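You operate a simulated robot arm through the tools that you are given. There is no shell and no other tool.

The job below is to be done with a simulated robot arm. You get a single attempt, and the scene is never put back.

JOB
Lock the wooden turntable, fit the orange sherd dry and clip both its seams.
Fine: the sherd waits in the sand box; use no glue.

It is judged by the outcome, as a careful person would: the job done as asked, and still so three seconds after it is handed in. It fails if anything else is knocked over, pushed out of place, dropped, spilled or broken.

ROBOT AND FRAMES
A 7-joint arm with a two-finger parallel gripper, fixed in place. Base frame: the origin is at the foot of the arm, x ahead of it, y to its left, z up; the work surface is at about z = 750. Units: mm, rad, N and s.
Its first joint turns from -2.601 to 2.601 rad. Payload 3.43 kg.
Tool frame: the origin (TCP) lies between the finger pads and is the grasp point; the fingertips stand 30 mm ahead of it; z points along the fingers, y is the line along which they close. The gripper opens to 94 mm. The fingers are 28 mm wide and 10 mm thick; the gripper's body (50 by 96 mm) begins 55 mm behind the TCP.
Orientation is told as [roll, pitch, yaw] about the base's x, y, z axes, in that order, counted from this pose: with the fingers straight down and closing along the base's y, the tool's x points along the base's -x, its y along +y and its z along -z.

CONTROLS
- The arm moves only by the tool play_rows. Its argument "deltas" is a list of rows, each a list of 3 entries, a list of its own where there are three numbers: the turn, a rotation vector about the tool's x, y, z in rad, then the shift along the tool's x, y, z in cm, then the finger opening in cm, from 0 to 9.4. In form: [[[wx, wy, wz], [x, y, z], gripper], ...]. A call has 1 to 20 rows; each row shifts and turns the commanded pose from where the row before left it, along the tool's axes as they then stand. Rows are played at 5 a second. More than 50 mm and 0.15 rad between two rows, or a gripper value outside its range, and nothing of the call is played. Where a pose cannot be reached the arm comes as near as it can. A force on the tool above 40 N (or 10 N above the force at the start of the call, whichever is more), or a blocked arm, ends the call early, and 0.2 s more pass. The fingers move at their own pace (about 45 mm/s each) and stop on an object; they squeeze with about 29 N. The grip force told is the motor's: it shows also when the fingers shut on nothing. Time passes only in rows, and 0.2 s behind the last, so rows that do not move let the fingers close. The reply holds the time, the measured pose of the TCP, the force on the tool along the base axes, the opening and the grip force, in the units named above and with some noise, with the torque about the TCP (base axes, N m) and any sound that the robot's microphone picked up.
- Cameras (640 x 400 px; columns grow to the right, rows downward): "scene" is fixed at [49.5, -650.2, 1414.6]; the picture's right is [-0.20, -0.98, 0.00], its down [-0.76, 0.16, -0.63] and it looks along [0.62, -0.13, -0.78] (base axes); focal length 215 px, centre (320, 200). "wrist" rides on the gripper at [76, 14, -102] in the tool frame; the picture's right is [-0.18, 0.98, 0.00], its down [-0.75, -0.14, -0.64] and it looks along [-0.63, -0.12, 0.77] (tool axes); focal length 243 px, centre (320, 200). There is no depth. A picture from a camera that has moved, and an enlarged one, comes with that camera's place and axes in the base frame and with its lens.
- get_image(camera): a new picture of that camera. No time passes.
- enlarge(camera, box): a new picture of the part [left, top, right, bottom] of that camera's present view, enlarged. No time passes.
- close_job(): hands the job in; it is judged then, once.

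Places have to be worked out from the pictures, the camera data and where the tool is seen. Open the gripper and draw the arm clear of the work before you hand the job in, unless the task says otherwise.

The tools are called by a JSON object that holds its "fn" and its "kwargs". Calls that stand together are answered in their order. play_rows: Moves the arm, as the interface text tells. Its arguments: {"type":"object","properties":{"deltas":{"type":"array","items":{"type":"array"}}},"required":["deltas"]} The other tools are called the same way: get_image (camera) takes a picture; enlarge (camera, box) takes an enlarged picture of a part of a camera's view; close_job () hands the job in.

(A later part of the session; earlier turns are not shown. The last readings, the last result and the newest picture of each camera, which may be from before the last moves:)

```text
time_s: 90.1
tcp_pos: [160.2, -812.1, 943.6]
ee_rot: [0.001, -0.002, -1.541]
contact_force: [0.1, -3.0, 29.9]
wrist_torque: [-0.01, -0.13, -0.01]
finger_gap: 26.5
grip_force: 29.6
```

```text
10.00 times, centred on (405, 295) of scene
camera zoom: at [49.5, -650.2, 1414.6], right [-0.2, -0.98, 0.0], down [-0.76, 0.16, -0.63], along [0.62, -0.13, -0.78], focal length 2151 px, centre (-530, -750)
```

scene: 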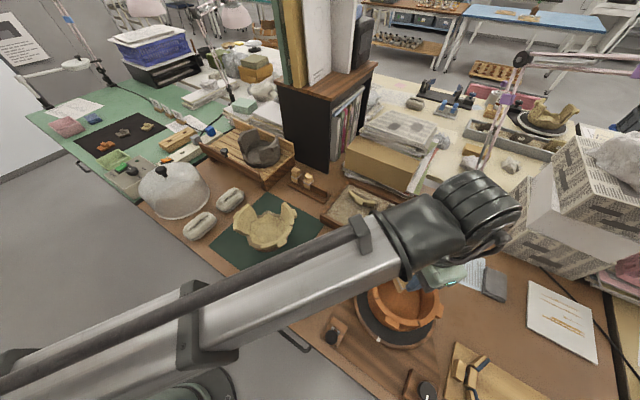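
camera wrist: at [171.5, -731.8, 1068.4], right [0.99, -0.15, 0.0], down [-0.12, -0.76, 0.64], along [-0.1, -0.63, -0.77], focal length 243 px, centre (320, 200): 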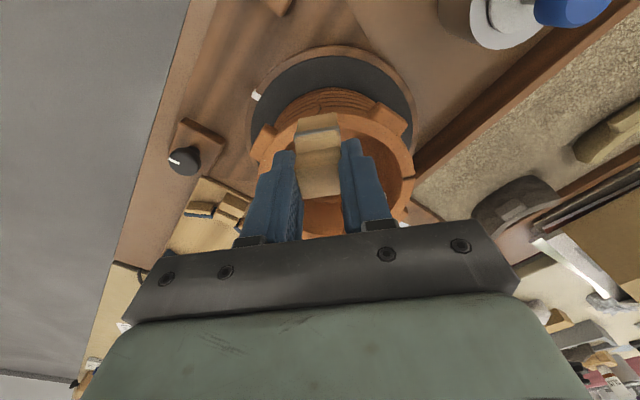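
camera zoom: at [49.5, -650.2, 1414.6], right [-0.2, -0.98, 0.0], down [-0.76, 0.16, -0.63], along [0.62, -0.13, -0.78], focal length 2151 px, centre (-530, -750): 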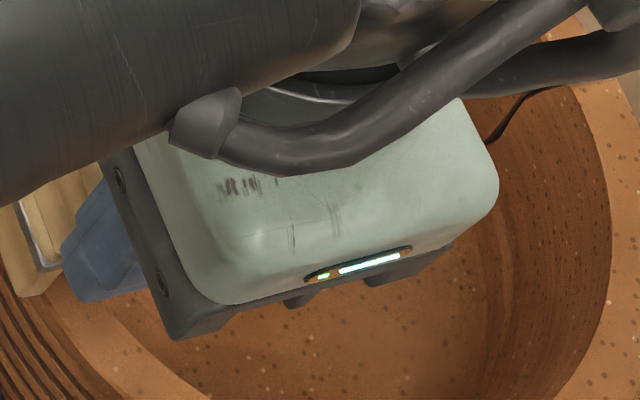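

The clip slipped slightly in my grip rather than going on, so I need to know its slot width. I'm raising it clear and comparing the rack's rail and the clip's legs with the pot wall.

{"fn": "play_rows", "kwargs": {"deltas": [[[0, 0, 0], [0, 0, -1], 1.5], [[0, 0, 0], [0, 0, -3], 1.5], [[0, 0, 0], [-4, 0, -2], 1.5], [[0, 0, 0], [0, 0, 0], 1.5]]}}

{"fn": "enlarge", "kwargs": {"camera": "scene", "box": [285, 165, 335, 205]}}

{"fn": "get_image", "kwargs": {"camera": "scene"}}

{"fn": "enlarge", "kwargs": {"camera": "wrist", "box": [250, 70, 390, 200]}}

```text
time_s: 91.1
tcp_pos: [160.5, -850.9, 1002.3]
ee_rot: [-0.002, 0.0, -1.54]
contact_force: [1.3, 0.1, -0.1]
wrist_torque: [-0.02, 0.0, -0.02]
finger_gap: 26.6
grip_force: 29.4
```

```text
10.00 times, centred on (310, 185) of scene
camera zoom: at [49.5, -650.2, 1414.6], right [-0.2, -0.98, 0.0], down [-0.76, 0.16, -0.63], along [0.62, -0.13, -0.78], focal length 2151 px, centre (420, 350)
```

zoom: 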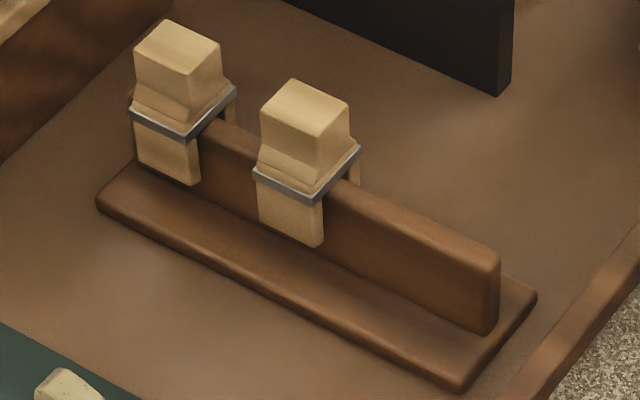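

```text
taken
```

scene: 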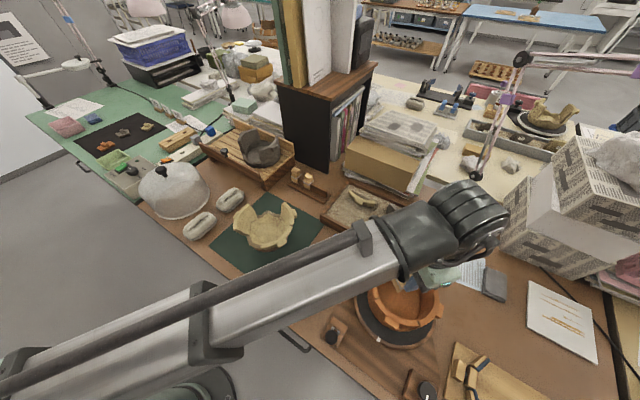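

```text
3.08 times, centred on (320, 135) of wrist
camera zoom: at [173.5, -772.8, 1106.3], right [0.99, -0.15, 0.0], down [-0.12, -0.76, 0.64], along [-0.1, -0.63, -0.77], focal length 746 px, centre (320, 400)
```

zoom: 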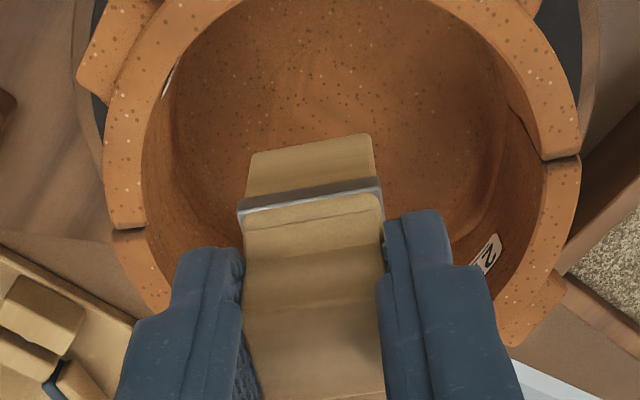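

The rack's rail is ~10 mm thick while the pot wall is ~12 mm, so the jaws may be sprung or tight. I'm moving the held clip to open space where the scene camera can look straight into its slot.

{"fn": "play_rows", "kwargs": {"deltas": [[[0, 0, 0], [0, 0, -2], 1.5], [[0, 0, 0], [1.4, 4.1, 0], 1.5], [[0, 0, 0], [1.4, 4.1, 0], 1.5], [[0, 0, 0], [1.4, 4.1, 0], 1.5], [[0, 0, 0], [1.4, 4.1, 0], 1.5], [[0, 0, 0], [1.4, 4.1, 0], 1.5], [[0, 0, 0], [1.4, 4.1, 0], 1.5], [[0, 0, 0], [1.4, 4.1, 0], 1.5], [[0, 0, 0], [0, 0, 0], 1.5]]}}

{"fn": "get_image", "kwargs": {"camera": "scene"}}

```text
time_s: 93.1
tcp_pos: [444.7, -744.2, 1023.1]
ee_rot: [-0.001, 0.0, -1.542]
contact_force: [1.1, -1.1, -0.7]
wrist_torque: [-0.05, -0.01, 0.0]
finger_gap: 26.5
grip_force: 28.8
```

```text
taken
```

scene: 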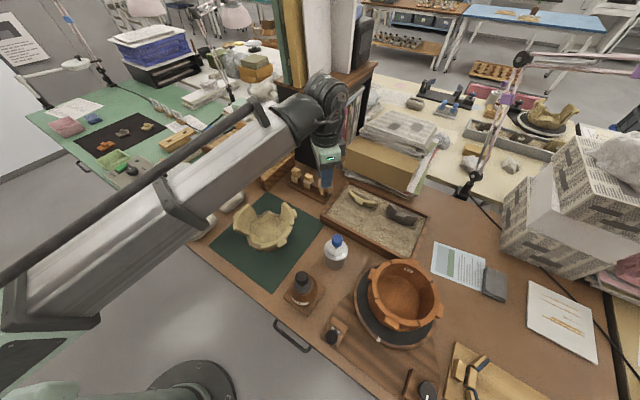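

{"fn": "enlarge", "kwargs": {"camera": "scene", "box": [305, 140, 355, 200]}}

{"fn": "enlarge", "kwargs": {"camera": "scene", "box": [350, 250, 450, 350]}}

```text
6.67 times, centred on (330, 170) of scene
camera zoom: at [49.5, -650.2, 1414.6], right [-0.2, -0.98, 0.0], down [-0.76, 0.16, -0.63], along [0.62, -0.13, -0.78], focal length 1434 px, centre (253, 400)
```

zoom: 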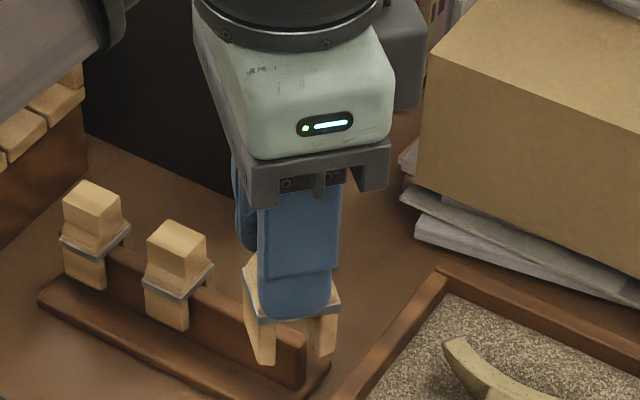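

```text
4.00 times, centred on (400, 300) of scene
camera zoom: at [49.5, -650.2, 1414.6], right [-0.2, -0.98, 0.0], down [-0.76, 0.16, -0.63], along [0.62, -0.13, -0.78], focal length 860 px, centre (0, -200)
```

zoom: 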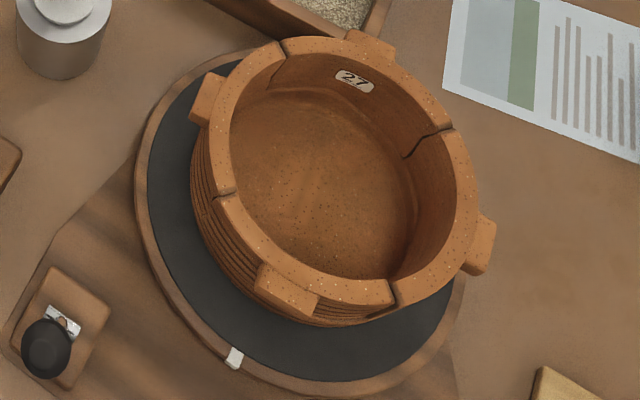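

{"fn": "enlarge", "kwargs": {"camera": "scene", "box": [335, 175, 363, 197]}}

{"fn": "enlarge", "kwargs": {"camera": "scene", "box": [312, 175, 340, 197]}}

```text
16.00 times, centred on (349, 186) of scene
camera zoom: at [49.5, -650.2, 1414.6], right [-0.2, -0.98, 0.0], down [-0.76, 0.16, -0.63], along [0.62, -0.13, -0.78], focal length 3442 px, centre (-144, 424)
```

zoom: 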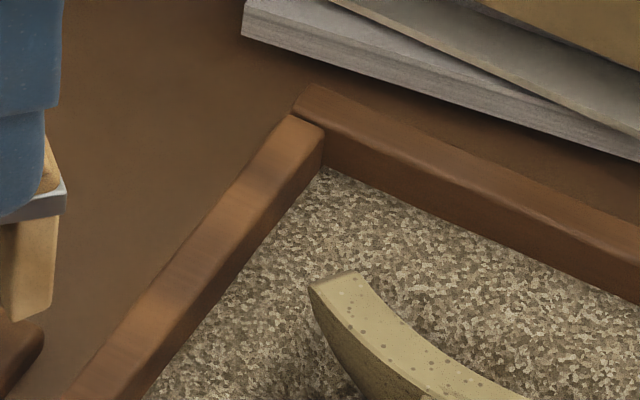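

```text
16.00 times, centred on (326, 186) of scene
camera zoom: at [49.5, -650.2, 1414.6], right [-0.2, -0.98, 0.0], down [-0.76, 0.16, -0.63], along [0.62, -0.13, -0.78], focal length 3442 px, centre (224, 424)
```

zoom: 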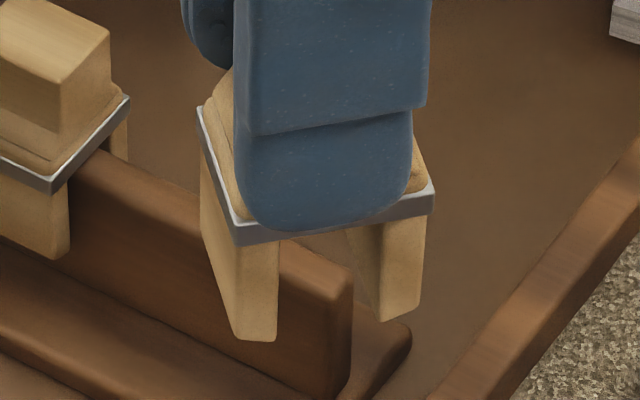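

Looking straight in, the slot is ~18 mm wide (wall ~12 mm), so there is clearance; my rim height was off (it's nearer z≈884), which put the clip ~3 mm too far inward. Going back to the +e seam with the corrected target (162, ‑807).

{"fn": "play_rows", "kwargs": {"deltas": [[[0, 0, 0], [-0.78, -4.06, 0], 1.5], [[0, 0, 0], [-0.78, -4.06, 0], 1.5], [[0, 0, 0], [-0.78, -4.06, 0], 1.5], [[0, 0, 0], [-0.78, -4.06, 0], 1.5], [[0, 0, 0], [-0.78, -4.06, 0], 1.5], [[0, 0, 0], [-0.78, -4.06, 0], 1.5], [[0, 0, 0], [-0.77, -4.09, 0], 1.5], [[0, 0, 0], [0, 0, 2.5], 1.5], [[0, 0, 0], [0, 0, 2.3], 1.5], [[0, 0, 0], [0, 0, 0], 1.5], [[0, 0, 0], [0, 0, 0], 1.5]]}}

{"fn": "enlarge", "kwargs": {"camera": "wrist", "box": [250, 70, 390, 180]}}

```text
time_s: 95.5
tcp_pos: [158.4, -807.6, 972.1]
ee_rot: [-0.001, 0.0, -1.543]
contact_force: [0.4, -0.5, -0.2]
wrist_torque: [-0.01, 0.01, 0.0]
finger_gap: 26.9
grip_force: 29.0
```

```text
3.64 times, centred on (320, 125) of wrist
camera zoom: at [171.2, -730.8, 1076.0], right [0.99, -0.15, 0.0], down [-0.12, -0.76, 0.64], along [-0.1, -0.63, -0.77], focal length 882 px, centre (320, 473)
```

zoom: 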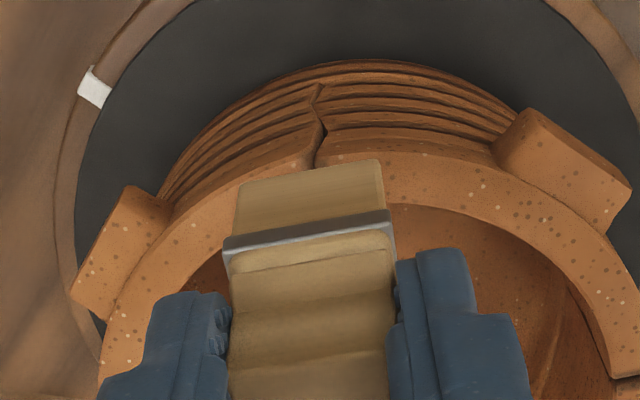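

Rim edge is now visible; I need about 2 mm further outward. Shifting and lowering carefully.

{"fn": "play_rows", "kwargs": {"deltas": [[[0, 0, 0], [0.22, 0.12, 0], 1.5], [[0, 0, 0], [0, 0, 1.2], 1.5], [[0, 0, 0], [0, 0, 0.8], 1.5], [[0, 0, 0], [0, 0, 0.4], 1.5], [[0, 0, 0], [0, 0, 0.4], 1.5], [[0, 0, 0], [0, 0, 0], 1.5]]}}

{"fn": "enlarge", "kwargs": {"camera": "wrist", "box": [250, 70, 390, 180]}}

```text
time_s: 96.9
tcp_pos: [162.2, -805.0, 946.2]
ee_rot: [0.001, 0.0, -1.54]
contact_force: [0.6, 0.5, -0.2]
wrist_torque: [0.02, 0.01, 0.01]
finger_gap: 26.5
grip_force: 29.1
```

```text
3.64 times, centred on (320, 125) of wrist
camera zoom: at [174.5, -728.1, 1049.5], right [0.99, -0.15, 0.0], down [-0.12, -0.76, 0.64], along [-0.1, -0.63, -0.77], focal length 882 px, centre (320, 473)
```

zoom: 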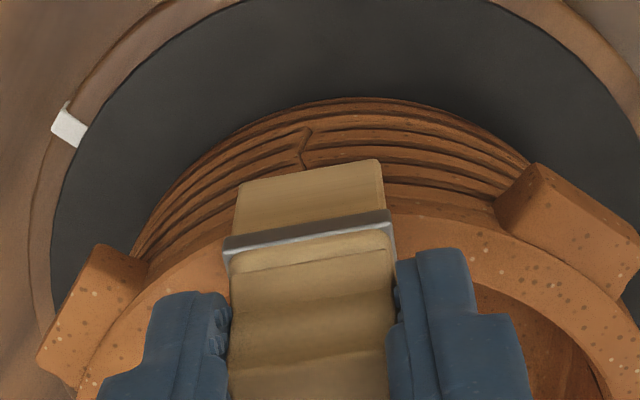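

No contact now and the seam is centred; continuing down in small steps until the clip bottoms on the rim.

{"fn": "play_rows", "kwargs": {"deltas": [[[0, 0, 0], [0, 0, 0.4], 1.5], [[0, 0, 0], [0, 0, 0.4], 1.5], [[0, 0, 0], [0, 0, 0.4], 1.5], [[0, 0, 0], [0, 0, 0], 1.5]]}}

{"fn": "enlarge", "kwargs": {"camera": "wrist", "box": [250, 70, 390, 180]}}

```text
time_s: 97.5
tcp_pos: [161.8, -804.9, 942.0]
ee_rot: [0.002, -0.003, -1.539]
contact_force: [-0.3, 4.2, 17.9]
wrist_torque: [0.07, -0.13, 0.0]
finger_gap: 26.8
grip_force: 29.2
stopped in row 3: the force on the tool passed its limit at 46 N (the readings are from after the stop); the commanded pose is now the measured one
```

```text
3.64 times, centred on (320, 125) of wrist
camera zoom: at [174.0, -727.6, 1045.5], right [0.99, -0.15, 0.0], down [-0.12, -0.76, 0.64], along [-0.1, -0.64, -0.77], focal length 882 px, centre (320, 473)
```

zoom: 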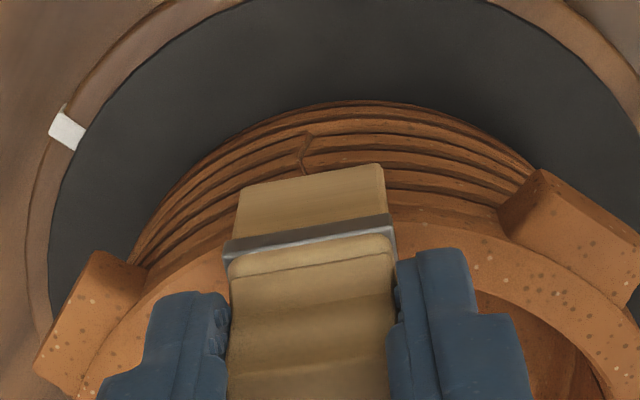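

Now the inner leg touched, so the middle is between my two tries. Raising, shifting 3.5 mm inward, and lowering again.

{"fn": "play_rows", "kwargs": {"deltas": [[[0, 0, 0], [0, 0, -0.6], 1.5], [[0, 0, 0], [-0.35, 0, 0], 1.5], [[0, 0, 0], [0, 0, 0], 1.5], [[0, 0, 0], [0, 0, 0.4], 1.5], [[0, 0, 0], [0, 0, 0.3], 1.5], [[0, 0, 0], [0, 0, 0.3], 1.5], [[0, 0, 0], [0, 0, 0], 1.5]]}}

{"fn": "enlarge", "kwargs": {"camera": "wrist", "box": [250, 70, 390, 180]}}

```text
time_s: 99.0
tcp_pos: [162.7, -809.6, 942.3]
ee_rot: [0.0, -0.004, -1.54]
contact_force: [-0.8, 4.3, 16.9]
wrist_torque: [0.35, 0.24, 0.02]
finger_gap: 26.6
grip_force: 29.1
stopped in row 7: the force on the tool passed its limit at 42 N (the readings are from after the stop); the commanded pose is now the measured one
```

```text
3.64 times, centred on (320, 125) of wrist
camera zoom: at [174.3, -731.9, 1044.8], right [0.99, -0.15, 0.0], down [-0.12, -0.76, 0.64], along [-0.1, -0.64, -0.76], focal length 882 px, centre (320, 473)
```

zoom: 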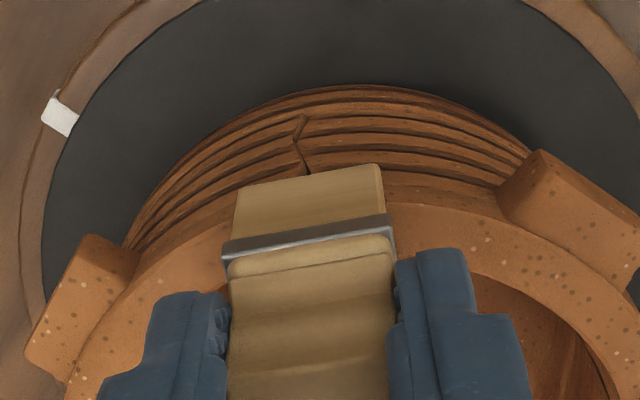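

Combining the contacts (inner leg at y≈‑805, outer at y≈‑809.6), the window should be at y≈‑807.3. Raising and trying exactly there.

{"fn": "play_rows", "kwargs": {"deltas": [[[0, 0, 0], [0, 0, -0.6], 1.5], [[0, 0.003, 0], [0.22, 0.05, 0], 1.5], [[0, 0, 0], [0, 0, 0], 1.5], [[0, 0, 0], [0, 0, 0], 1.5]]}}

{"fn": "play_rows", "kwargs": {"deltas": [[[0, 0, 0], [0, 0, 0.3], 1.5], [[0, 0, 0], [0, 0, 0.3], 1.5], [[0, 0, 0], [0, 0, 0.3], 1.5], [[0, 0, 0], [0, 0, 0], 1.5]]}}

{"fn": "enlarge", "kwargs": {"camera": "wrist", "box": [250, 70, 390, 180]}}

```text
time_s: 100.0
tcp_pos: [163.4, -808.8, 947.1]
ee_rot: [0.001, 0.0, -1.538]
contact_force: [-0.2, 0.2, -0.1]
wrist_torque: [0.02, 0.0, 0.01]
finger_gap: 26.8
grip_force: 29.0
```

```text
time_s: 101.0
tcp_pos: [163.6, -809.3, 937.6]
ee_rot: [0.001, -0.001, -1.54]
contact_force: [-0.3, -0.7, 0.3]
wrist_torque: [0.03, 0.02, 0.03]
finger_gap: 26.8
grip_force: 29.0
```

```text
3.64 times, centred on (320, 125) of wrist
camera zoom: at [175.3, -730.5, 1040.7], right [0.99, -0.15, 0.0], down [-0.12, -0.76, 0.64], along [-0.1, -0.63, -0.77], focal length 882 px, centre (320, 473)
```

zoom: 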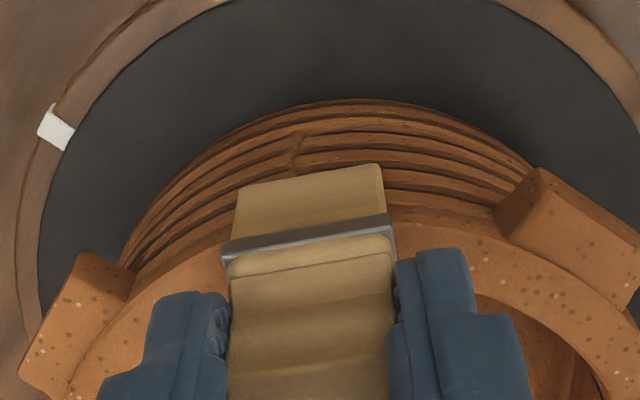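

The legs have now passed the rim. Centring 1.5 mm along the rim and lowering further until it seats.

{"fn": "play_rows", "kwargs": {"deltas": [[[0, 0, 0], [0, -0.15, 0.4], 1.5], [[0, 0, 0], [0, 0, 0.4], 1.5], [[0, 0, 0], [0, 0, 0.4], 1.5], [[0, 0, 0], [0, 0, 0], 1.5]]}}

{"fn": "play_rows", "kwargs": {"deltas": [[[0, 0, 0], [0, 0, 0.3], 1.5], [[0, 0, 0], [0, 0, 0.3], 1.5], [[0, 0, 0], [0, 0, 0], 1.5]]}}

{"fn": "enlarge", "kwargs": {"camera": "wrist", "box": [250, 70, 390, 180]}}

```text
time_s: 102.0
tcp_pos: [162.4, -808.5, 924.5]
ee_rot: [0.001, -0.001, -1.538]
contact_force: [1.1, -0.2, -0.4]
wrist_torque: [0.0, -0.01, 0.01]
finger_gap: 26.6
grip_force: 28.8
```

```text
time_s: 102.8
tcp_pos: [163.5, -809.6, 920.2]
ee_rot: [0.001, 0.0, -1.539]
contact_force: [-0.8, -0.5, -0.1]
wrist_torque: [-0.02, 0.04, 0.0]
finger_gap: 26.8
grip_force: 28.9
```

```text
3.64 times, centred on (320, 125) of wrist
camera zoom: at [174.9, -730.1, 1023.2], right [0.99, -0.15, 0.0], down [-0.12, -0.76, 0.64], along [-0.1, -0.63, -0.77], focal length 882 px, centre (320, 473)
```

zoom: 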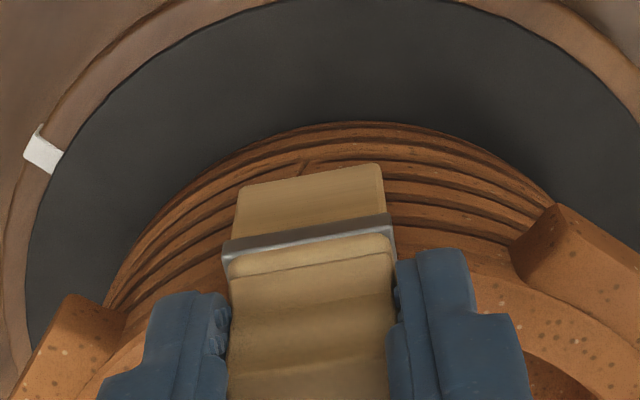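

Almost there; descending in 2 mm steps and watching for first contact.

{"fn": "play_rows", "kwargs": {"deltas": [[[0, 0, 0], [0, 0, 0.2], 1.5], [[0, 0, 0], [0, 0, 0.15], 1.5], [[0, 0, 0], [0, 0, 0], 1.5]]}}

```text
time_s: 103.7
tcp_pos: [162.8, -808.0, 916.6]
ee_rot: [0.001, -0.002, -1.539]
contact_force: [0.6, -0.4, 2.9]
wrist_torque: [-0.03, -0.04, 0.02]
finger_gap: 26.9
grip_force: 28.8
```

{"fn": "play_rows", "kwargs": {"deltas": [[[0, 0, 0], [0, 0, 0.1], 1.5], [[0, 0, 0], [0, 0, 0], 1.5]]}}

{"fn": "enlarge", "kwargs": {"camera": "wrist", "box": [250, 90, 390, 200]}}

{"fn": "enlarge", "kwargs": {"camera": "scene", "box": [355, 260, 425, 310]}}

```text
time_s: 104.2
tcp_pos: [161.9, -807.8, 916.6]
ee_rot: [0.003, -0.002, -1.537]
contact_force: [0.2, -1.4, 10.4]
wrist_torque: [-0.14, -0.11, 0.02]
finger_gap: 26.7
grip_force: 29.0
```

```text
3.64 times, centred on (320, 145) of wrist
camera zoom: at [173.9, -730.0, 1020.0], right [0.99, -0.15, 0.0], down [-0.12, -0.76, 0.64], along [-0.1, -0.64, -0.77], focal length 882 px, centre (320, 400)
```

zoom: 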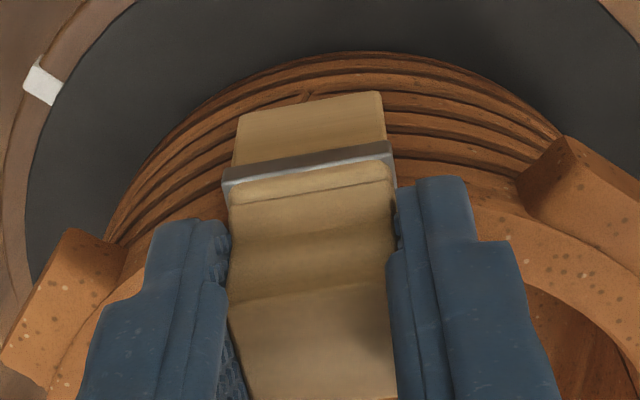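

```text
8.00 times, centred on (390, 285) of scene
camera zoom: at [49.5, -650.2, 1414.6], right [-0.2, -0.98, 0.0], down [-0.76, 0.16, -0.63], along [0.62, -0.13, -0.78], focal length 1721 px, centre (-240, -480)
```

zoom: 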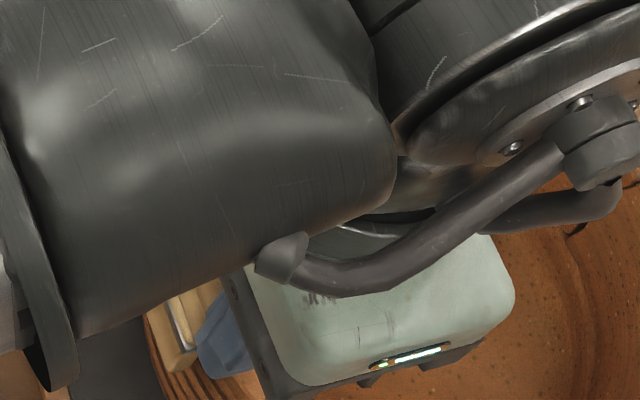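

Light contact (10 N): the clip is at the bottom of its travel. Releasing it gently.

{"fn": "play_rows", "kwargs": {"deltas": [[[0, 0, 0], [0, 0, -0.05], 1.5], [[0, 0, 0], [0, 0, 0], 2.8], [[0, 0, 0], [0, 0, 0], 3.2], [[0, 0, 0], [0, 0, 0], 3.8], [[0, 0, 0], [0, 0, 0], 3.8]]}}

{"fn": "enlarge", "kwargs": {"camera": "wrist", "box": [250, 90, 390, 200]}}

```text
time_s: 105.5
tcp_pos: [162.1, -808.1, 915.1]
ee_rot: [0.003, 0.002, -1.537]
contact_force: [0.4, -0.5, 0.1]
wrist_torque: [0.02, 0.0, 0.0]
finger_gap: 38.0
grip_force: 0.0
```

```text
3.64 times, centred on (320, 145) of wrist
camera zoom: at [173.7, -730.4, 1019.3], right [0.99, -0.15, 0.0], down [-0.12, -0.76, 0.64], along [-0.1, -0.63, -0.77], focal length 882 px, centre (320, 400)
```

zoom: 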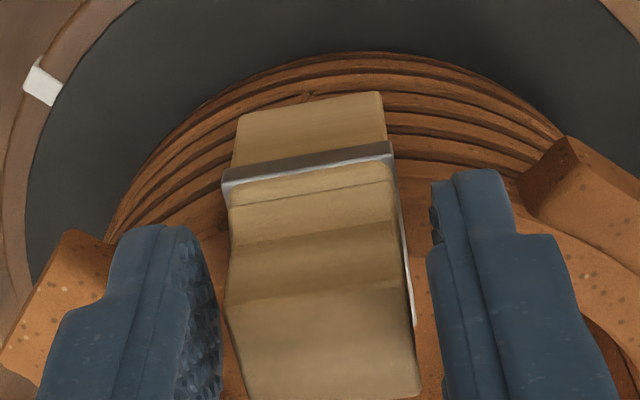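

The clip stays put. Rising and looking from above.

{"fn": "play_rows", "kwargs": {"deltas": [[[0, 0, 0], [0, 0, -1.5], 3.8], [[0, 0, 0], [0, 0, -3], 3.8], [[0, 0, 0], [0, 0, -4.5], 3.8], [[0, 0, 0], [-4, 0, -3], 3.8], [[0, 0, 0], [-2, 0, 0], 3.8], [[0, 0, 0], [0, 0, 0], 3.8]]}}

{"fn": "get_image", "kwargs": {"camera": "wrist"}}

{"fn": "enlarge", "kwargs": {"camera": "wrist", "box": [250, 20, 390, 110]}}

{"fn": "enlarge", "kwargs": {"camera": "scene", "box": [350, 250, 450, 350]}}

```text
time_s: 106.8
tcp_pos: [164.5, -869.9, 1035.2]
ee_rot: [0.002, 0.001, -1.539]
contact_force: [0.3, -0.3, 0.2]
wrist_torque: [0.03, -0.01, 0.04]
finger_gap: 38.2
grip_force: 0.0
```

```text
taken
camera wrist: at [177.4, -791.8, 1139.4], right [0.99, -0.15, 0.0], down [-0.12, -0.76, 0.64], along [-0.1, -0.63, -0.77], focal length 243 px, centre (320, 200)
```

wrist: 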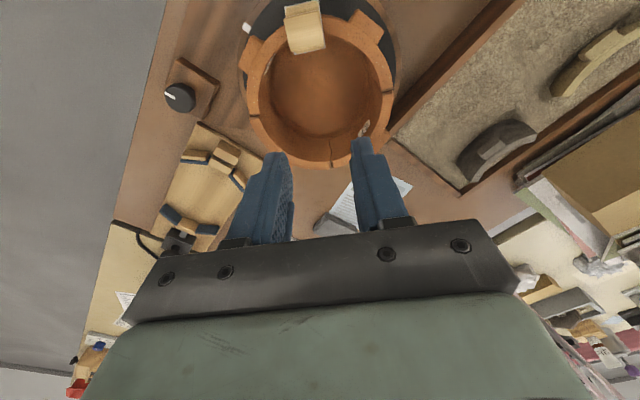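

```text
4.44 times, centred on (320, 65) of wrist
camera zoom: at [177.4, -791.8, 1139.4], right [0.99, -0.15, 0.0], down [-0.12, -0.76, 0.64], along [-0.1, -0.63, -0.77], focal length 1078 px, centre (320, 800)
```

zoom: 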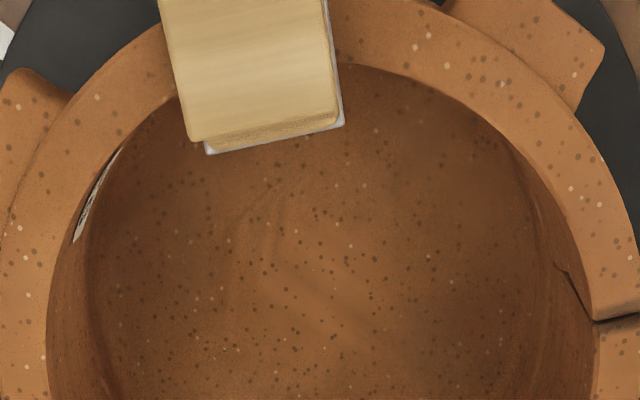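

```text
4.00 times, centred on (400, 300) of scene
camera zoom: at [49.5, -650.2, 1414.6], right [-0.2, -0.98, 0.0], down [-0.76, 0.16, -0.63], along [0.62, -0.13, -0.78], focal length 860 px, centre (0, -200)
```

zoom: 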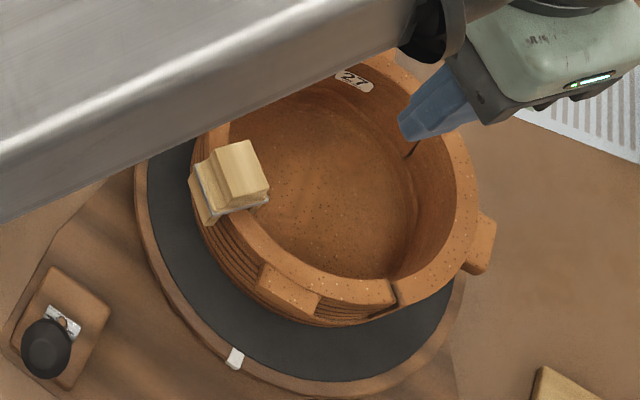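

{"fn": "enlarge", "kwargs": {"camera": "scene", "box": [390, 278, 424, 312]}}

{"fn": "enlarge", "kwargs": {"camera": "wrist", "box": [270, 0, 350, 60]}}

```text
11.76 times, centred on (407, 295) of scene
camera zoom: at [49.5, -650.2, 1414.6], right [-0.2, -0.98, 0.0], down [-0.76, 0.16, -0.63], along [0.62, -0.13, -0.78], focal length 2531 px, centre (-704, -918)
```

zoom: 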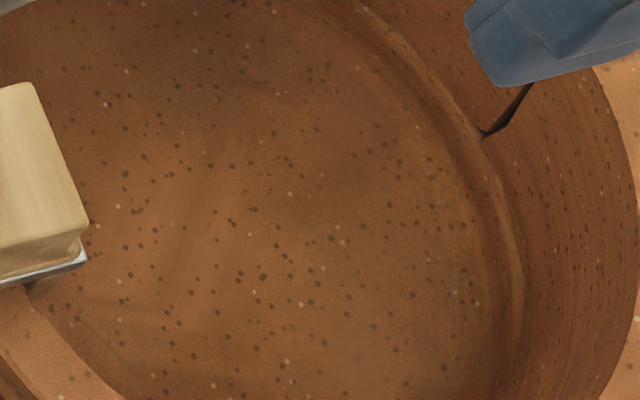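

```text
6.67 times, centred on (310, 30) of wrist
camera zoom: at [177.4, -791.8, 1139.4], right [0.99, -0.15, 0.0], down [-0.12, -0.76, 0.64], along [-0.1, -0.63, -0.77], focal length 1618 px, centre (387, 1333)
```

zoom: 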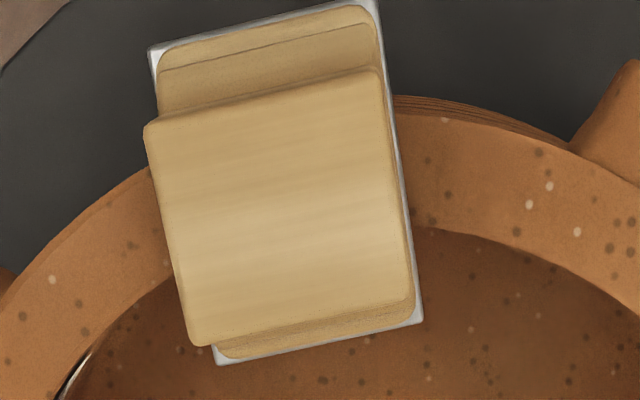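

{"fn": "enlarge", "kwargs": {"camera": "scene", "box": [335, 270, 385, 320]}}

```text
8.00 times, centred on (360, 295) of scene
camera zoom: at [49.5, -650.2, 1414.6], right [-0.2, -0.98, 0.0], down [-0.76, 0.16, -0.63], along [0.62, -0.13, -0.78], focal length 1721 px, centre (0, -560)
```

zoom: 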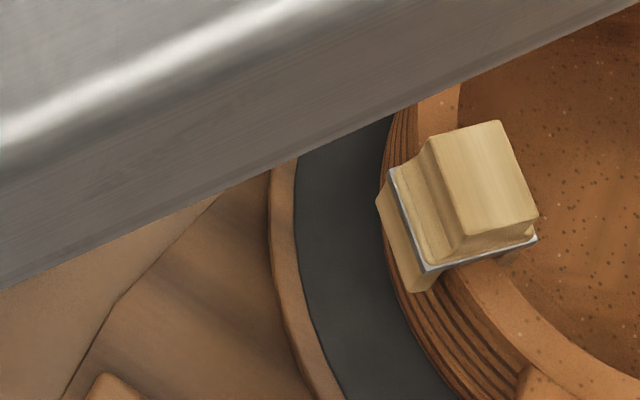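

The first clip sits squarely over the +e seam. Now fetching the second clip: rotating back and travelling to the rack (middle clip, n≈966, e≈‑60).

{"fn": "play_rows", "kwargs": {"deltas": [[[0, 0, -0.126], [0, 0, 0], 4.2], [[0, 0, -0.126], [0, 0, 0], 4.2], [[0, 0, -0.126], [0, 0, 0], 4.2], [[0, 0, -0.126], [0, 0, 0], 4.2], [[0, 0, -0.125], [0, 0, 0], 4.2], [[0, 0, -0.125], [0, 0, 0], 4.2], [[0, 0, 0], [-2.13, 3.99, 0], 4.2], [[0, 0, 0], [-2.13, 3.99, 0], 4.2], [[0, 0, 0], [-2.13, 3.99, 0], 4.2], [[0, 0, 0], [-2.13, 3.99, 0], 4.2], [[0, 0, 0], [-2.13, 3.99, 0], 4.2], [[0, 0, 0], [-2.13, 3.99, 0], 4.2], [[0, 0, 0], [-2.13, 3.99, 0], 4.2], [[0, 0, 0], [-2.13, 3.99, 0], 4.2], [[0, 0, 0], [-2.13, 3.99, 0], 4.2], [[0, 0, 0], [-2.13, 3.99, 0], 4.2], [[0, 0, 0], [-2.13, 3.99, 0], 4.2], [[0, 0, 0], [0, 0, 0], 4.2]]}}

{"fn": "play_rows", "kwargs": {"deltas": [[[0, 0, 0], [0, 0, 4.5], 4.2], [[0, 0, 0], [0, 0, 4.5], 4.2], [[0, 0, 0], [0, 0, 4.5], 4.2], [[0, 0, 0], [0, 0, 1], 4.2], [[0, 0, 0], [0, 0, 0], 4.2]]}}

{"fn": "enlarge", "kwargs": {"camera": "wrist", "box": [240, 70, 400, 180]}}

{"fn": "get_image", "kwargs": {"camera": "scene"}}

```text
time_s: 110.7
tcp_pos: [643.3, -721.5, 1036.9]
ee_rot: [0.001, -0.002, -0.788]
contact_force: [0.0, -0.6, 0.1]
wrist_torque: [0.01, 0.0, 0.0]
finger_gap: 42.0
grip_force: 0.0
```

```text
time_s: 111.8
tcp_pos: [640.6, -722.1, 891.0]
ee_rot: [0.002, -0.002, -0.785]
contact_force: [-1.0, 0.2, 0.2]
wrist_torque: [-0.01, -0.01, 0.03]
finger_gap: 42.0
grip_force: 0.0
```

```text
3.64 times, centred on (320, 125) of wrist
camera zoom: at [597.4, -658.0, 993.8], right [0.83, 0.56, 0.0], down [0.43, -0.63, 0.64], along [0.36, -0.53, -0.77], focal length 882 px, centre (320, 473)
```

zoom: 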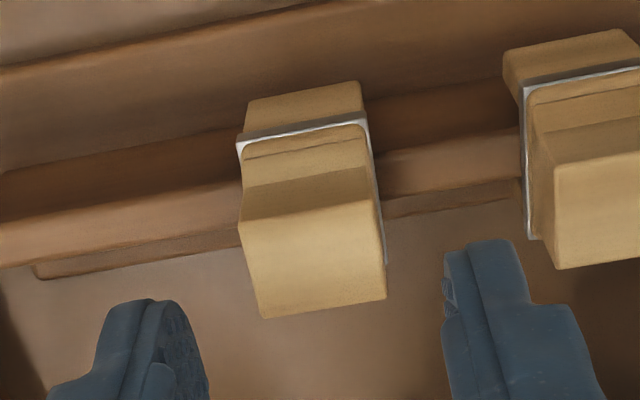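

```text
taken
```

scene: 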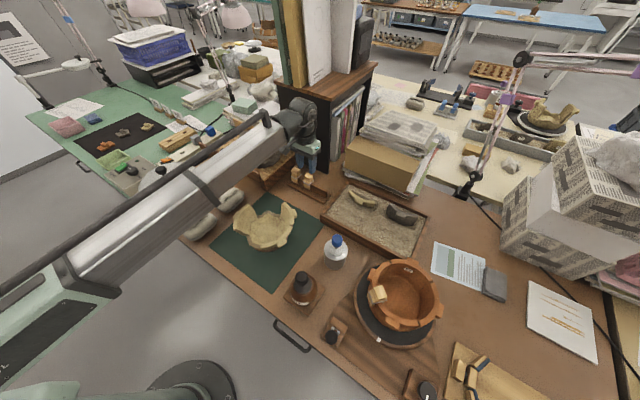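

Same alignment as with the first clip. Same small shift, descending and gripping.

{"fn": "play_rows", "kwargs": {"deltas": [[[0, 0, 0], [-0.1, -0.15, 0], 4.2], [[0, 0, 0], [0, 0, 2.5], 4.2], [[0, 0, 0], [0, 0, 2.0], 4.2], [[0, 0, 0], [0, 0, 0.8], 4.2], [[0, 0, 0], [0, 0, 0], 4.2], [[0, 0, 0], [0, 0, 0], 3.4], [[0, 0, 0], [0, 0, 0], 2.0], [[0, 0, 0], [0, 0, 0], 1.5], [[0, 0, 0], [0, 0, 0], 1.5]]}}

{"fn": "enlarge", "kwargs": {"camera": "wrist", "box": [240, 90, 400, 200]}}

```text
time_s: 113.8
tcp_pos: [639.5, -725.0, 837.3]
ee_rot: [0.001, -0.003, -0.786]
contact_force: [0.0, -0.2, 0.3]
wrist_torque: [-0.02, -0.02, 0.03]
finger_gap: 26.2
grip_force: 29.3
```

```text
3.64 times, centred on (320, 145) of wrist
camera zoom: at [595.3, -660.1, 941.1], right [0.83, 0.56, 0.0], down [0.43, -0.63, 0.64], along [0.36, -0.53, -0.77], focal length 882 px, centre (320, 400)
```

zoom: 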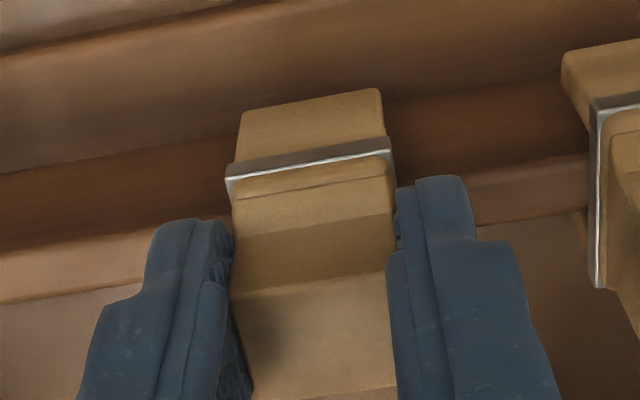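

Gripped. This one sits ~2 mm further back in the fingers (slot centre ≈ ‑2.5…‑3 mm along tool x), which I'll allow for. Lifting and carrying it to the ‑e seam area.

{"fn": "play_rows", "kwargs": {"deltas": [[[0, 0, 0], [0, 0, -0.4], 1.5], [[0, 0, 0], [0, 0, -0.6], 1.5], [[0, 0, 0], [0, 0, -1], 1.5], [[0, 0, 0], [0, 0, -2], 1.5], [[0, 0, 0], [0, 0, -3], 1.5], [[0, 0, 0], [0, 0, -4.5], 1.5], [[0, 0, 0], [0, 0, -4.5], 1.5], [[0, 0, 0], [0, 0, -4], 1.5]]}}

{"fn": "enlarge", "kwargs": {"camera": "scene", "box": [270, 120, 350, 204]}}

```text
time_s: 115.7
tcp_pos: [642.4, -725.7, 1037.3]
ee_rot: [0.001, -0.001, -0.786]
contact_force: [-0.1, 0.4, -0.5]
wrist_torque: [0.04, 0.02, 0.01]
finger_gap: 26.5
grip_force: 28.8
```

```text
4.76 times, centred on (310, 162) of scene
camera zoom: at [49.5, -650.2, 1414.6], right [-0.2, -0.98, 0.0], down [-0.76, 0.16, -0.63], along [0.62, -0.13, -0.78], focal length 1024 px, centre (368, 381)
```

zoom: 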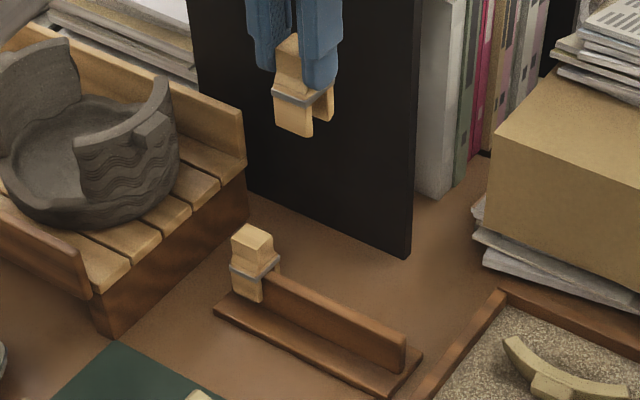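

Travelling to the ‑e seam and turning the wrist so the slot straddles the wall there (yaw ≈ +0.03).

{"fn": "play_rows", "kwargs": {"deltas": [[[0, 0, 0], [2.133, -3.988, 0], 1.5], [[0, 0, 0], [2.133, -3.988, 0], 1.5], [[0, 0, 0], [2.133, -3.988, 0], 1.5], [[0, 0, 0], [2.133, -3.988, 0], 1.5], [[0, 0, 0], [2.133, -3.988, 0], 1.5], [[0, 0, 0], [2.133, -3.988, 0], 1.5], [[0, 0, 0], [2.133, -3.988, 0], 1.5], [[0, 0, 0], [2.133, -3.988, 0], 1.5], [[0, 0, 0], [2.133, -3.988, 0], 1.5], [[0, 0, 0], [2.133, -3.988, 0], 1.5], [[0, 0, 0], [2.133, -3.988, 0], 1.5], [[0, 0, 0], [2.133, -3.988, 0], 1.5], [[0, 0, 0], [0, 0, 0], 1.5]]}}

{"fn": "play_rows", "kwargs": {"deltas": [[[0, 0, -0.136], [0, 0, 0], 1.5], [[0, 0, -0.136], [0, 0, 0], 1.5], [[0, 0, -0.136], [0, 0, 0], 1.5], [[0, 0, -0.136], [0, 0, 0], 1.5], [[0, 0, -0.136], [0, 0, 0], 1.5], [[0, 0, -0.136], [0, 0, 0], 1.5], [[0, 0, 0], [0, 0, 1.5], 1.5], [[0, 0, 0], [0, 0, 0], 1.5]]}}

{"fn": "get_image", "kwargs": {"camera": "wrist"}}

{"fn": "get_image", "kwargs": {"camera": "scene"}}

```text
time_s: 118.5
tcp_pos: [116.9, -886.2, 1037.5]
ee_rot: [0.0, -0.002, -0.786]
contact_force: [-0.4, -0.3, -0.6]
wrist_torque: [0.01, -0.03, 0.03]
finger_gap: 26.9
grip_force: 29.4
```

```text
time_s: 120.2
tcp_pos: [119.6, -883.8, 1023.0]
ee_rot: [-0.001, 0.001, 0.033]
contact_force: [0.0, -0.4, 0.0]
wrist_torque: [0.02, 0.02, -0.01]
finger_gap: 26.7
grip_force: 28.3
```

```text
taken
camera wrist: at [43.5, -869.9, 1125.5], right [0.15, 0.99, 0.0], down [0.76, -0.12, 0.64], along [0.64, -0.1, -0.77], focal length 243 px, centre (320, 200)
```

wrist: 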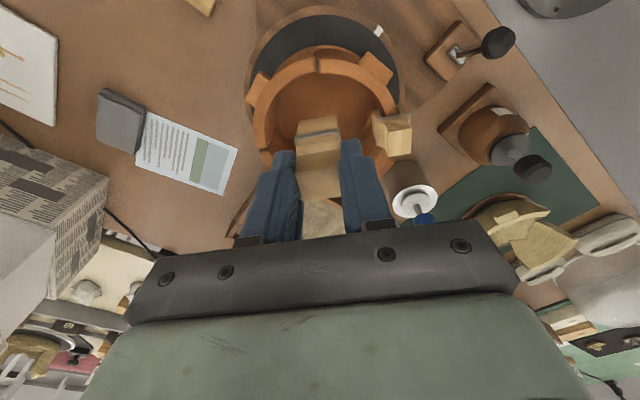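

```text
taken
```

scene: 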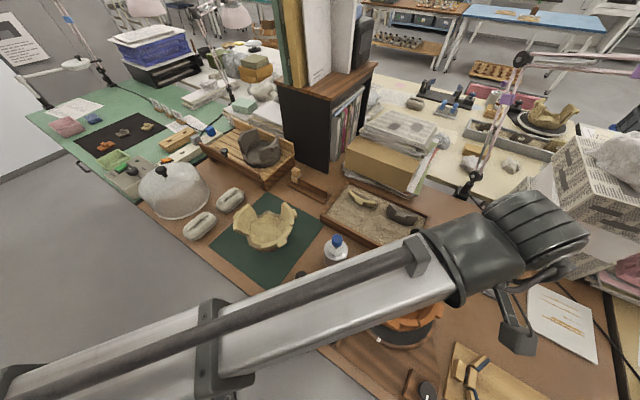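

Reached without trouble. Enlarging the ‑e seam to measure it.

{"fn": "enlarge", "kwargs": {"camera": "wrist", "box": [245, 20, 405, 120]}}

{"fn": "enlarge", "kwargs": {"camera": "wrist", "box": [275, 30, 355, 80]}}

{"fn": "enlarge", "kwargs": {"camera": "wrist", "box": [250, 90, 390, 200]}}

```text
4.00 times, centred on (325, 70) of wrist
camera zoom: at [43.5, -869.9, 1125.5], right [0.15, 0.99, 0.0], down [0.76, -0.12, 0.64], along [0.64, -0.1, -0.77], focal length 970 px, centre (300, 720)
```

zoom: 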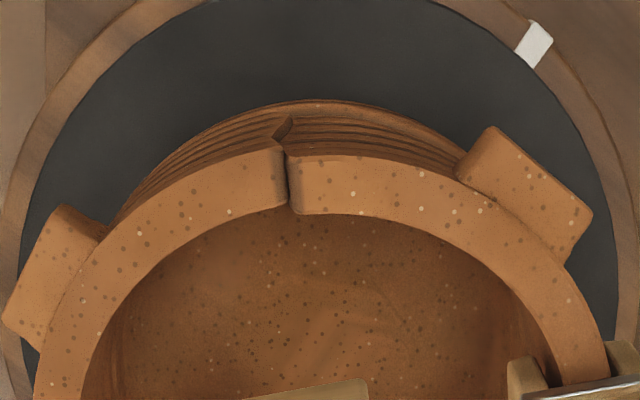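

```text
8.00 times, centred on (315, 55) of wrist
camera zoom: at [43.5, -869.9, 1125.5], right [0.15, 0.99, 0.0], down [0.76, -0.12, 0.64], along [0.64, -0.1, -0.77], focal length 1941 px, centre (360, 1360)
```

zoom: 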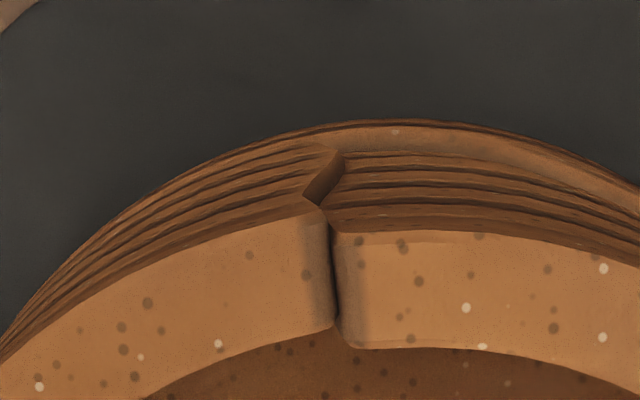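

```text
3.64 times, centred on (320, 145) of wrist
camera zoom: at [43.5, -869.9, 1125.5], right [0.15, 0.99, 0.0], down [0.76, -0.12, 0.64], along [0.64, -0.1, -0.77], focal length 882 px, centre (320, 400)
```

zoom: 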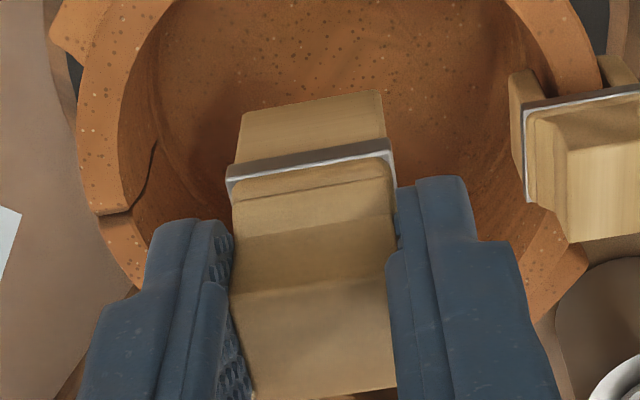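

The ‑e seam also looks good (sherd ~1.5 mm inward). Seam mid is at tool offset (+29.8, +2.4); allowing for how this clip sits in the fingers, I shift +33.7/+2.4 mm and descend to z≈975 to check.

{"fn": "play_rows", "kwargs": {"deltas": [[[0, 0, 0], [1.7, 0.12, 0], 1.5], [[0, 0, 0], [1.67, 0.12, 0], 1.5], [[0, 0, 0], [0, 0, 2.5], 1.5], [[0, 0, 0], [0, 0, 2.3], 1.5], [[0, 0, 0], [0, 0, 0], 1.5], [[0, 0, 0], [0, 0, 0], 1.5]]}}

{"fn": "enlarge", "kwargs": {"camera": "wrist", "box": [250, 70, 390, 180]}}

```text
time_s: 121.7
tcp_pos: [85.3, -880.7, 975.2]
ee_rot: [0.0, -0.003, 0.029]
contact_force: [0.4, -0.2, -0.8]
wrist_torque: [-0.03, -0.01, -0.03]
finger_gap: 26.6
grip_force: 29.1
```

```text
3.64 times, centred on (320, 125) of wrist
camera zoom: at [8.6, -867.4, 1077.9], right [0.15, 0.99, 0.0], down [0.76, -0.12, 0.64], along [0.64, -0.1, -0.77], focal length 882 px, centre (320, 473)
```

zoom: 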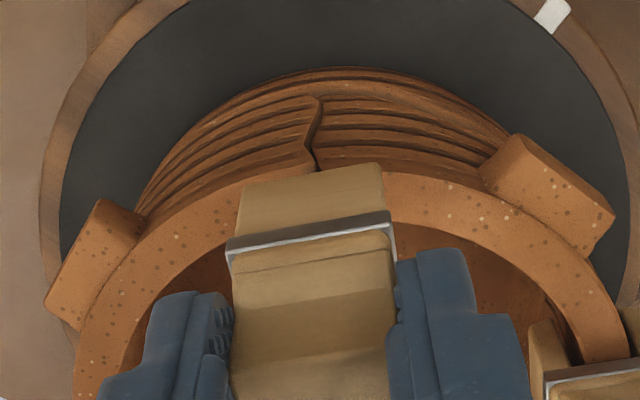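

Cross-checking with the first clip's successful pose suggests ~1 mm less outward. Shifting 1 mm in and lowering carefully.

{"fn": "play_rows", "kwargs": {"deltas": [[[0, 0, 0], [-0.1, 0, 0], 1.5], [[0, 0, 0], [0, 0, 1.2], 1.5], [[0, 0, 0], [0, 0, 0.8], 1.5], [[0, 0, 0], [0, 0, 0.4], 1.5], [[0, 0, 0], [0, 0, 0.3], 1.5], [[0, 0, 0], [0, 0, 0], 1.5]]}}

{"fn": "enlarge", "kwargs": {"camera": "wrist", "box": [250, 70, 390, 180]}}

```text
time_s: 123.0
tcp_pos: [87.1, -882.0, 946.9]
ee_rot: [0.0, -0.001, 0.029]
contact_force: [-0.3, -0.4, 0.0]
wrist_torque: [0.0, 0.01, -0.01]
finger_gap: 26.9
grip_force: 28.7
```

```text
3.64 times, centred on (320, 125) of wrist
camera zoom: at [9.8, -868.9, 1050.7], right [0.15, 0.99, 0.0], down [0.76, -0.12, 0.64], along [0.64, -0.1, -0.77], focal length 882 px, centre (320, 473)
```

zoom: 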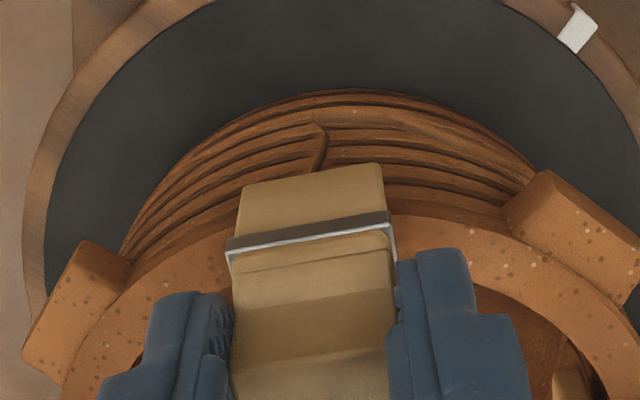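

{"fn": "play_rows", "kwargs": {"deltas": [[[0, 0, 0], [0, 0, 0.2], 1.5], [[0, 0, 0], [0, 0, 0.2], 1.5], [[0, 0, 0], [0, 0, 0], 1.5]]}}

```text
time_s: 123.8
tcp_pos: [87.7, -882.4, 943.8]
ee_rot: [-0.001, -0.001, 0.029]
contact_force: [-1.1, 0.3, -0.2]
wrist_torque: [0.02, 0.07, 0.0]
finger_gap: 26.7
grip_force: 28.6
```

No contact where the first clip had snagged; continuing down.

{"fn": "play_rows", "kwargs": {"deltas": [[[0, 0, 0], [0, 0, 0.3], 1.5], [[0, 0, 0], [0, 0, 0.3], 1.5], [[0, 0, 0], [0, 0, 0], 1.5]]}}

{"fn": "play_rows", "kwargs": {"deltas": [[[0, 0, 0], [0, 0, 0.3], 1.5], [[0, 0, 0], [0, 0, 0.3], 1.5], [[0, 0, 0], [0, 0, 0], 1.5]]}}

{"fn": "enlarge", "kwargs": {"camera": "wrist", "box": [250, 70, 390, 180]}}

```text
time_s: 124.7
tcp_pos: [86.9, -881.7, 938.3]
ee_rot: [0.002, -0.003, 0.029]
contact_force: [0.6, 0.3, -0.7]
wrist_torque: [0.01, 0.01, 0.01]
finger_gap: 26.4
grip_force: 29.1
```

```text
time_s: 125.5
tcp_pos: [87.2, -881.8, 932.0]
ee_rot: [0.001, -0.002, 0.031]
contact_force: [-0.1, 0.7, -0.5]
wrist_torque: [0.02, -0.02, -0.01]
finger_gap: 26.5
grip_force: 29.2
```

```text
3.64 times, centred on (320, 125) of wrist
camera zoom: at [10.7, -868.7, 1034.1], right [0.15, 0.99, 0.0], down [0.76, -0.12, 0.64], along [0.64, -0.1, -0.77], focal length 882 px, centre (320, 473)
```

zoom: 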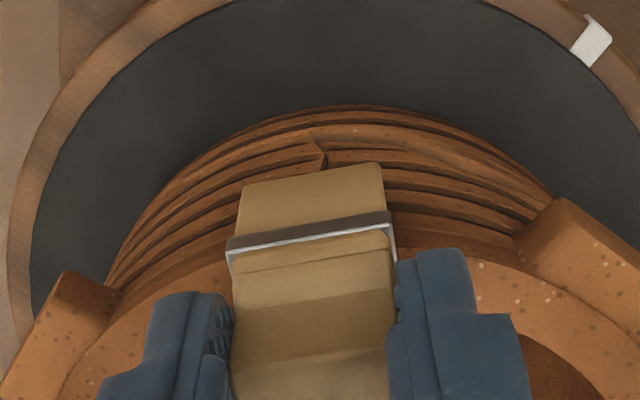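

The legs are straddling the wall. Centring 1 mm and continuing down toward the seat.

{"fn": "play_rows", "kwargs": {"deltas": [[[0, 0, 0], [0, 0.12, 0.3], 1.5], [[0, 0, 0], [0, 0, 0.3], 1.5], [[0, 0, 0], [0, 0, 0], 1.5]]}}

{"fn": "play_rows", "kwargs": {"deltas": [[[0, 0, 0], [0, 0, 0.15], 1.5], [[0, 0, 0], [0, 0, 0.15], 1.5], [[0, 0, 0], [0, 0, 0], 1.5]]}}

```text
time_s: 126.2
tcp_pos: [87.4, -879.8, 925.0]
ee_rot: [0.002, 0.0, 0.03]
contact_force: [-1.4, 0.7, -0.6]
wrist_torque: [-0.01, 0.1, 0.03]
finger_gap: 26.5
grip_force: 29.1
```

```text
time_s: 127.0
tcp_pos: [87.5, -880.4, 923.2]
ee_rot: [0.0, -0.003, 0.03]
contact_force: [0.4, 0.4, -0.4]
wrist_torque: [0.02, -0.01, 0.0]
finger_gap: 27.0
grip_force: 29.0
```

{"fn": "play_rows", "kwargs": {"deltas": [[[0, 0, 0], [0, 0, 0.15], 1.5], [[0, 0, 0], [0, 0, 0.1], 1.5], [[0, 0, 0], [0, 0, 0], 1.5]]}}

```text
time_s: 127.8
tcp_pos: [86.6, -880.4, 920.2]
ee_rot: [-0.001, -0.002, 0.029]
contact_force: [0.1, -3.0, 8.9]
wrist_torque: [-0.12, -0.15, -0.07]
finger_gap: 26.6
grip_force: 28.9
```

First contact at z≈920 as expected. Pressing 1 mm more to confirm seating.

{"fn": "play_rows", "kwargs": {"deltas": [[[0, 0, 0], [0, 0, 0.1], 1.5], [[0, 0, 0], [0, 0, 0], 1.5]]}}

{"fn": "enlarge", "kwargs": {"camera": "wrist", "box": [250, 80, 390, 190]}}

```text
time_s: 128.4
tcp_pos: [86.6, -879.7, 920.0]
ee_rot: [-0.004, 0.0, 0.029]
contact_force: [1.2, -6.1, 29.8]
wrist_torque: [-0.23, -0.32, -0.1]
finger_gap: 26.8
grip_force: 28.9
```

```text
3.64 times, centred on (320, 135) of wrist
camera zoom: at [9.6, -866.9, 1023.9], right [0.15, 0.99, 0.0], down [0.76, -0.12, 0.64], along [0.64, -0.1, -0.77], focal length 882 px, centre (320, 436)
```

zoom: 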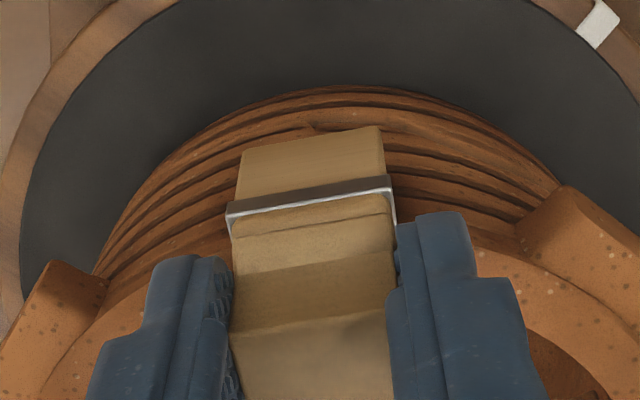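

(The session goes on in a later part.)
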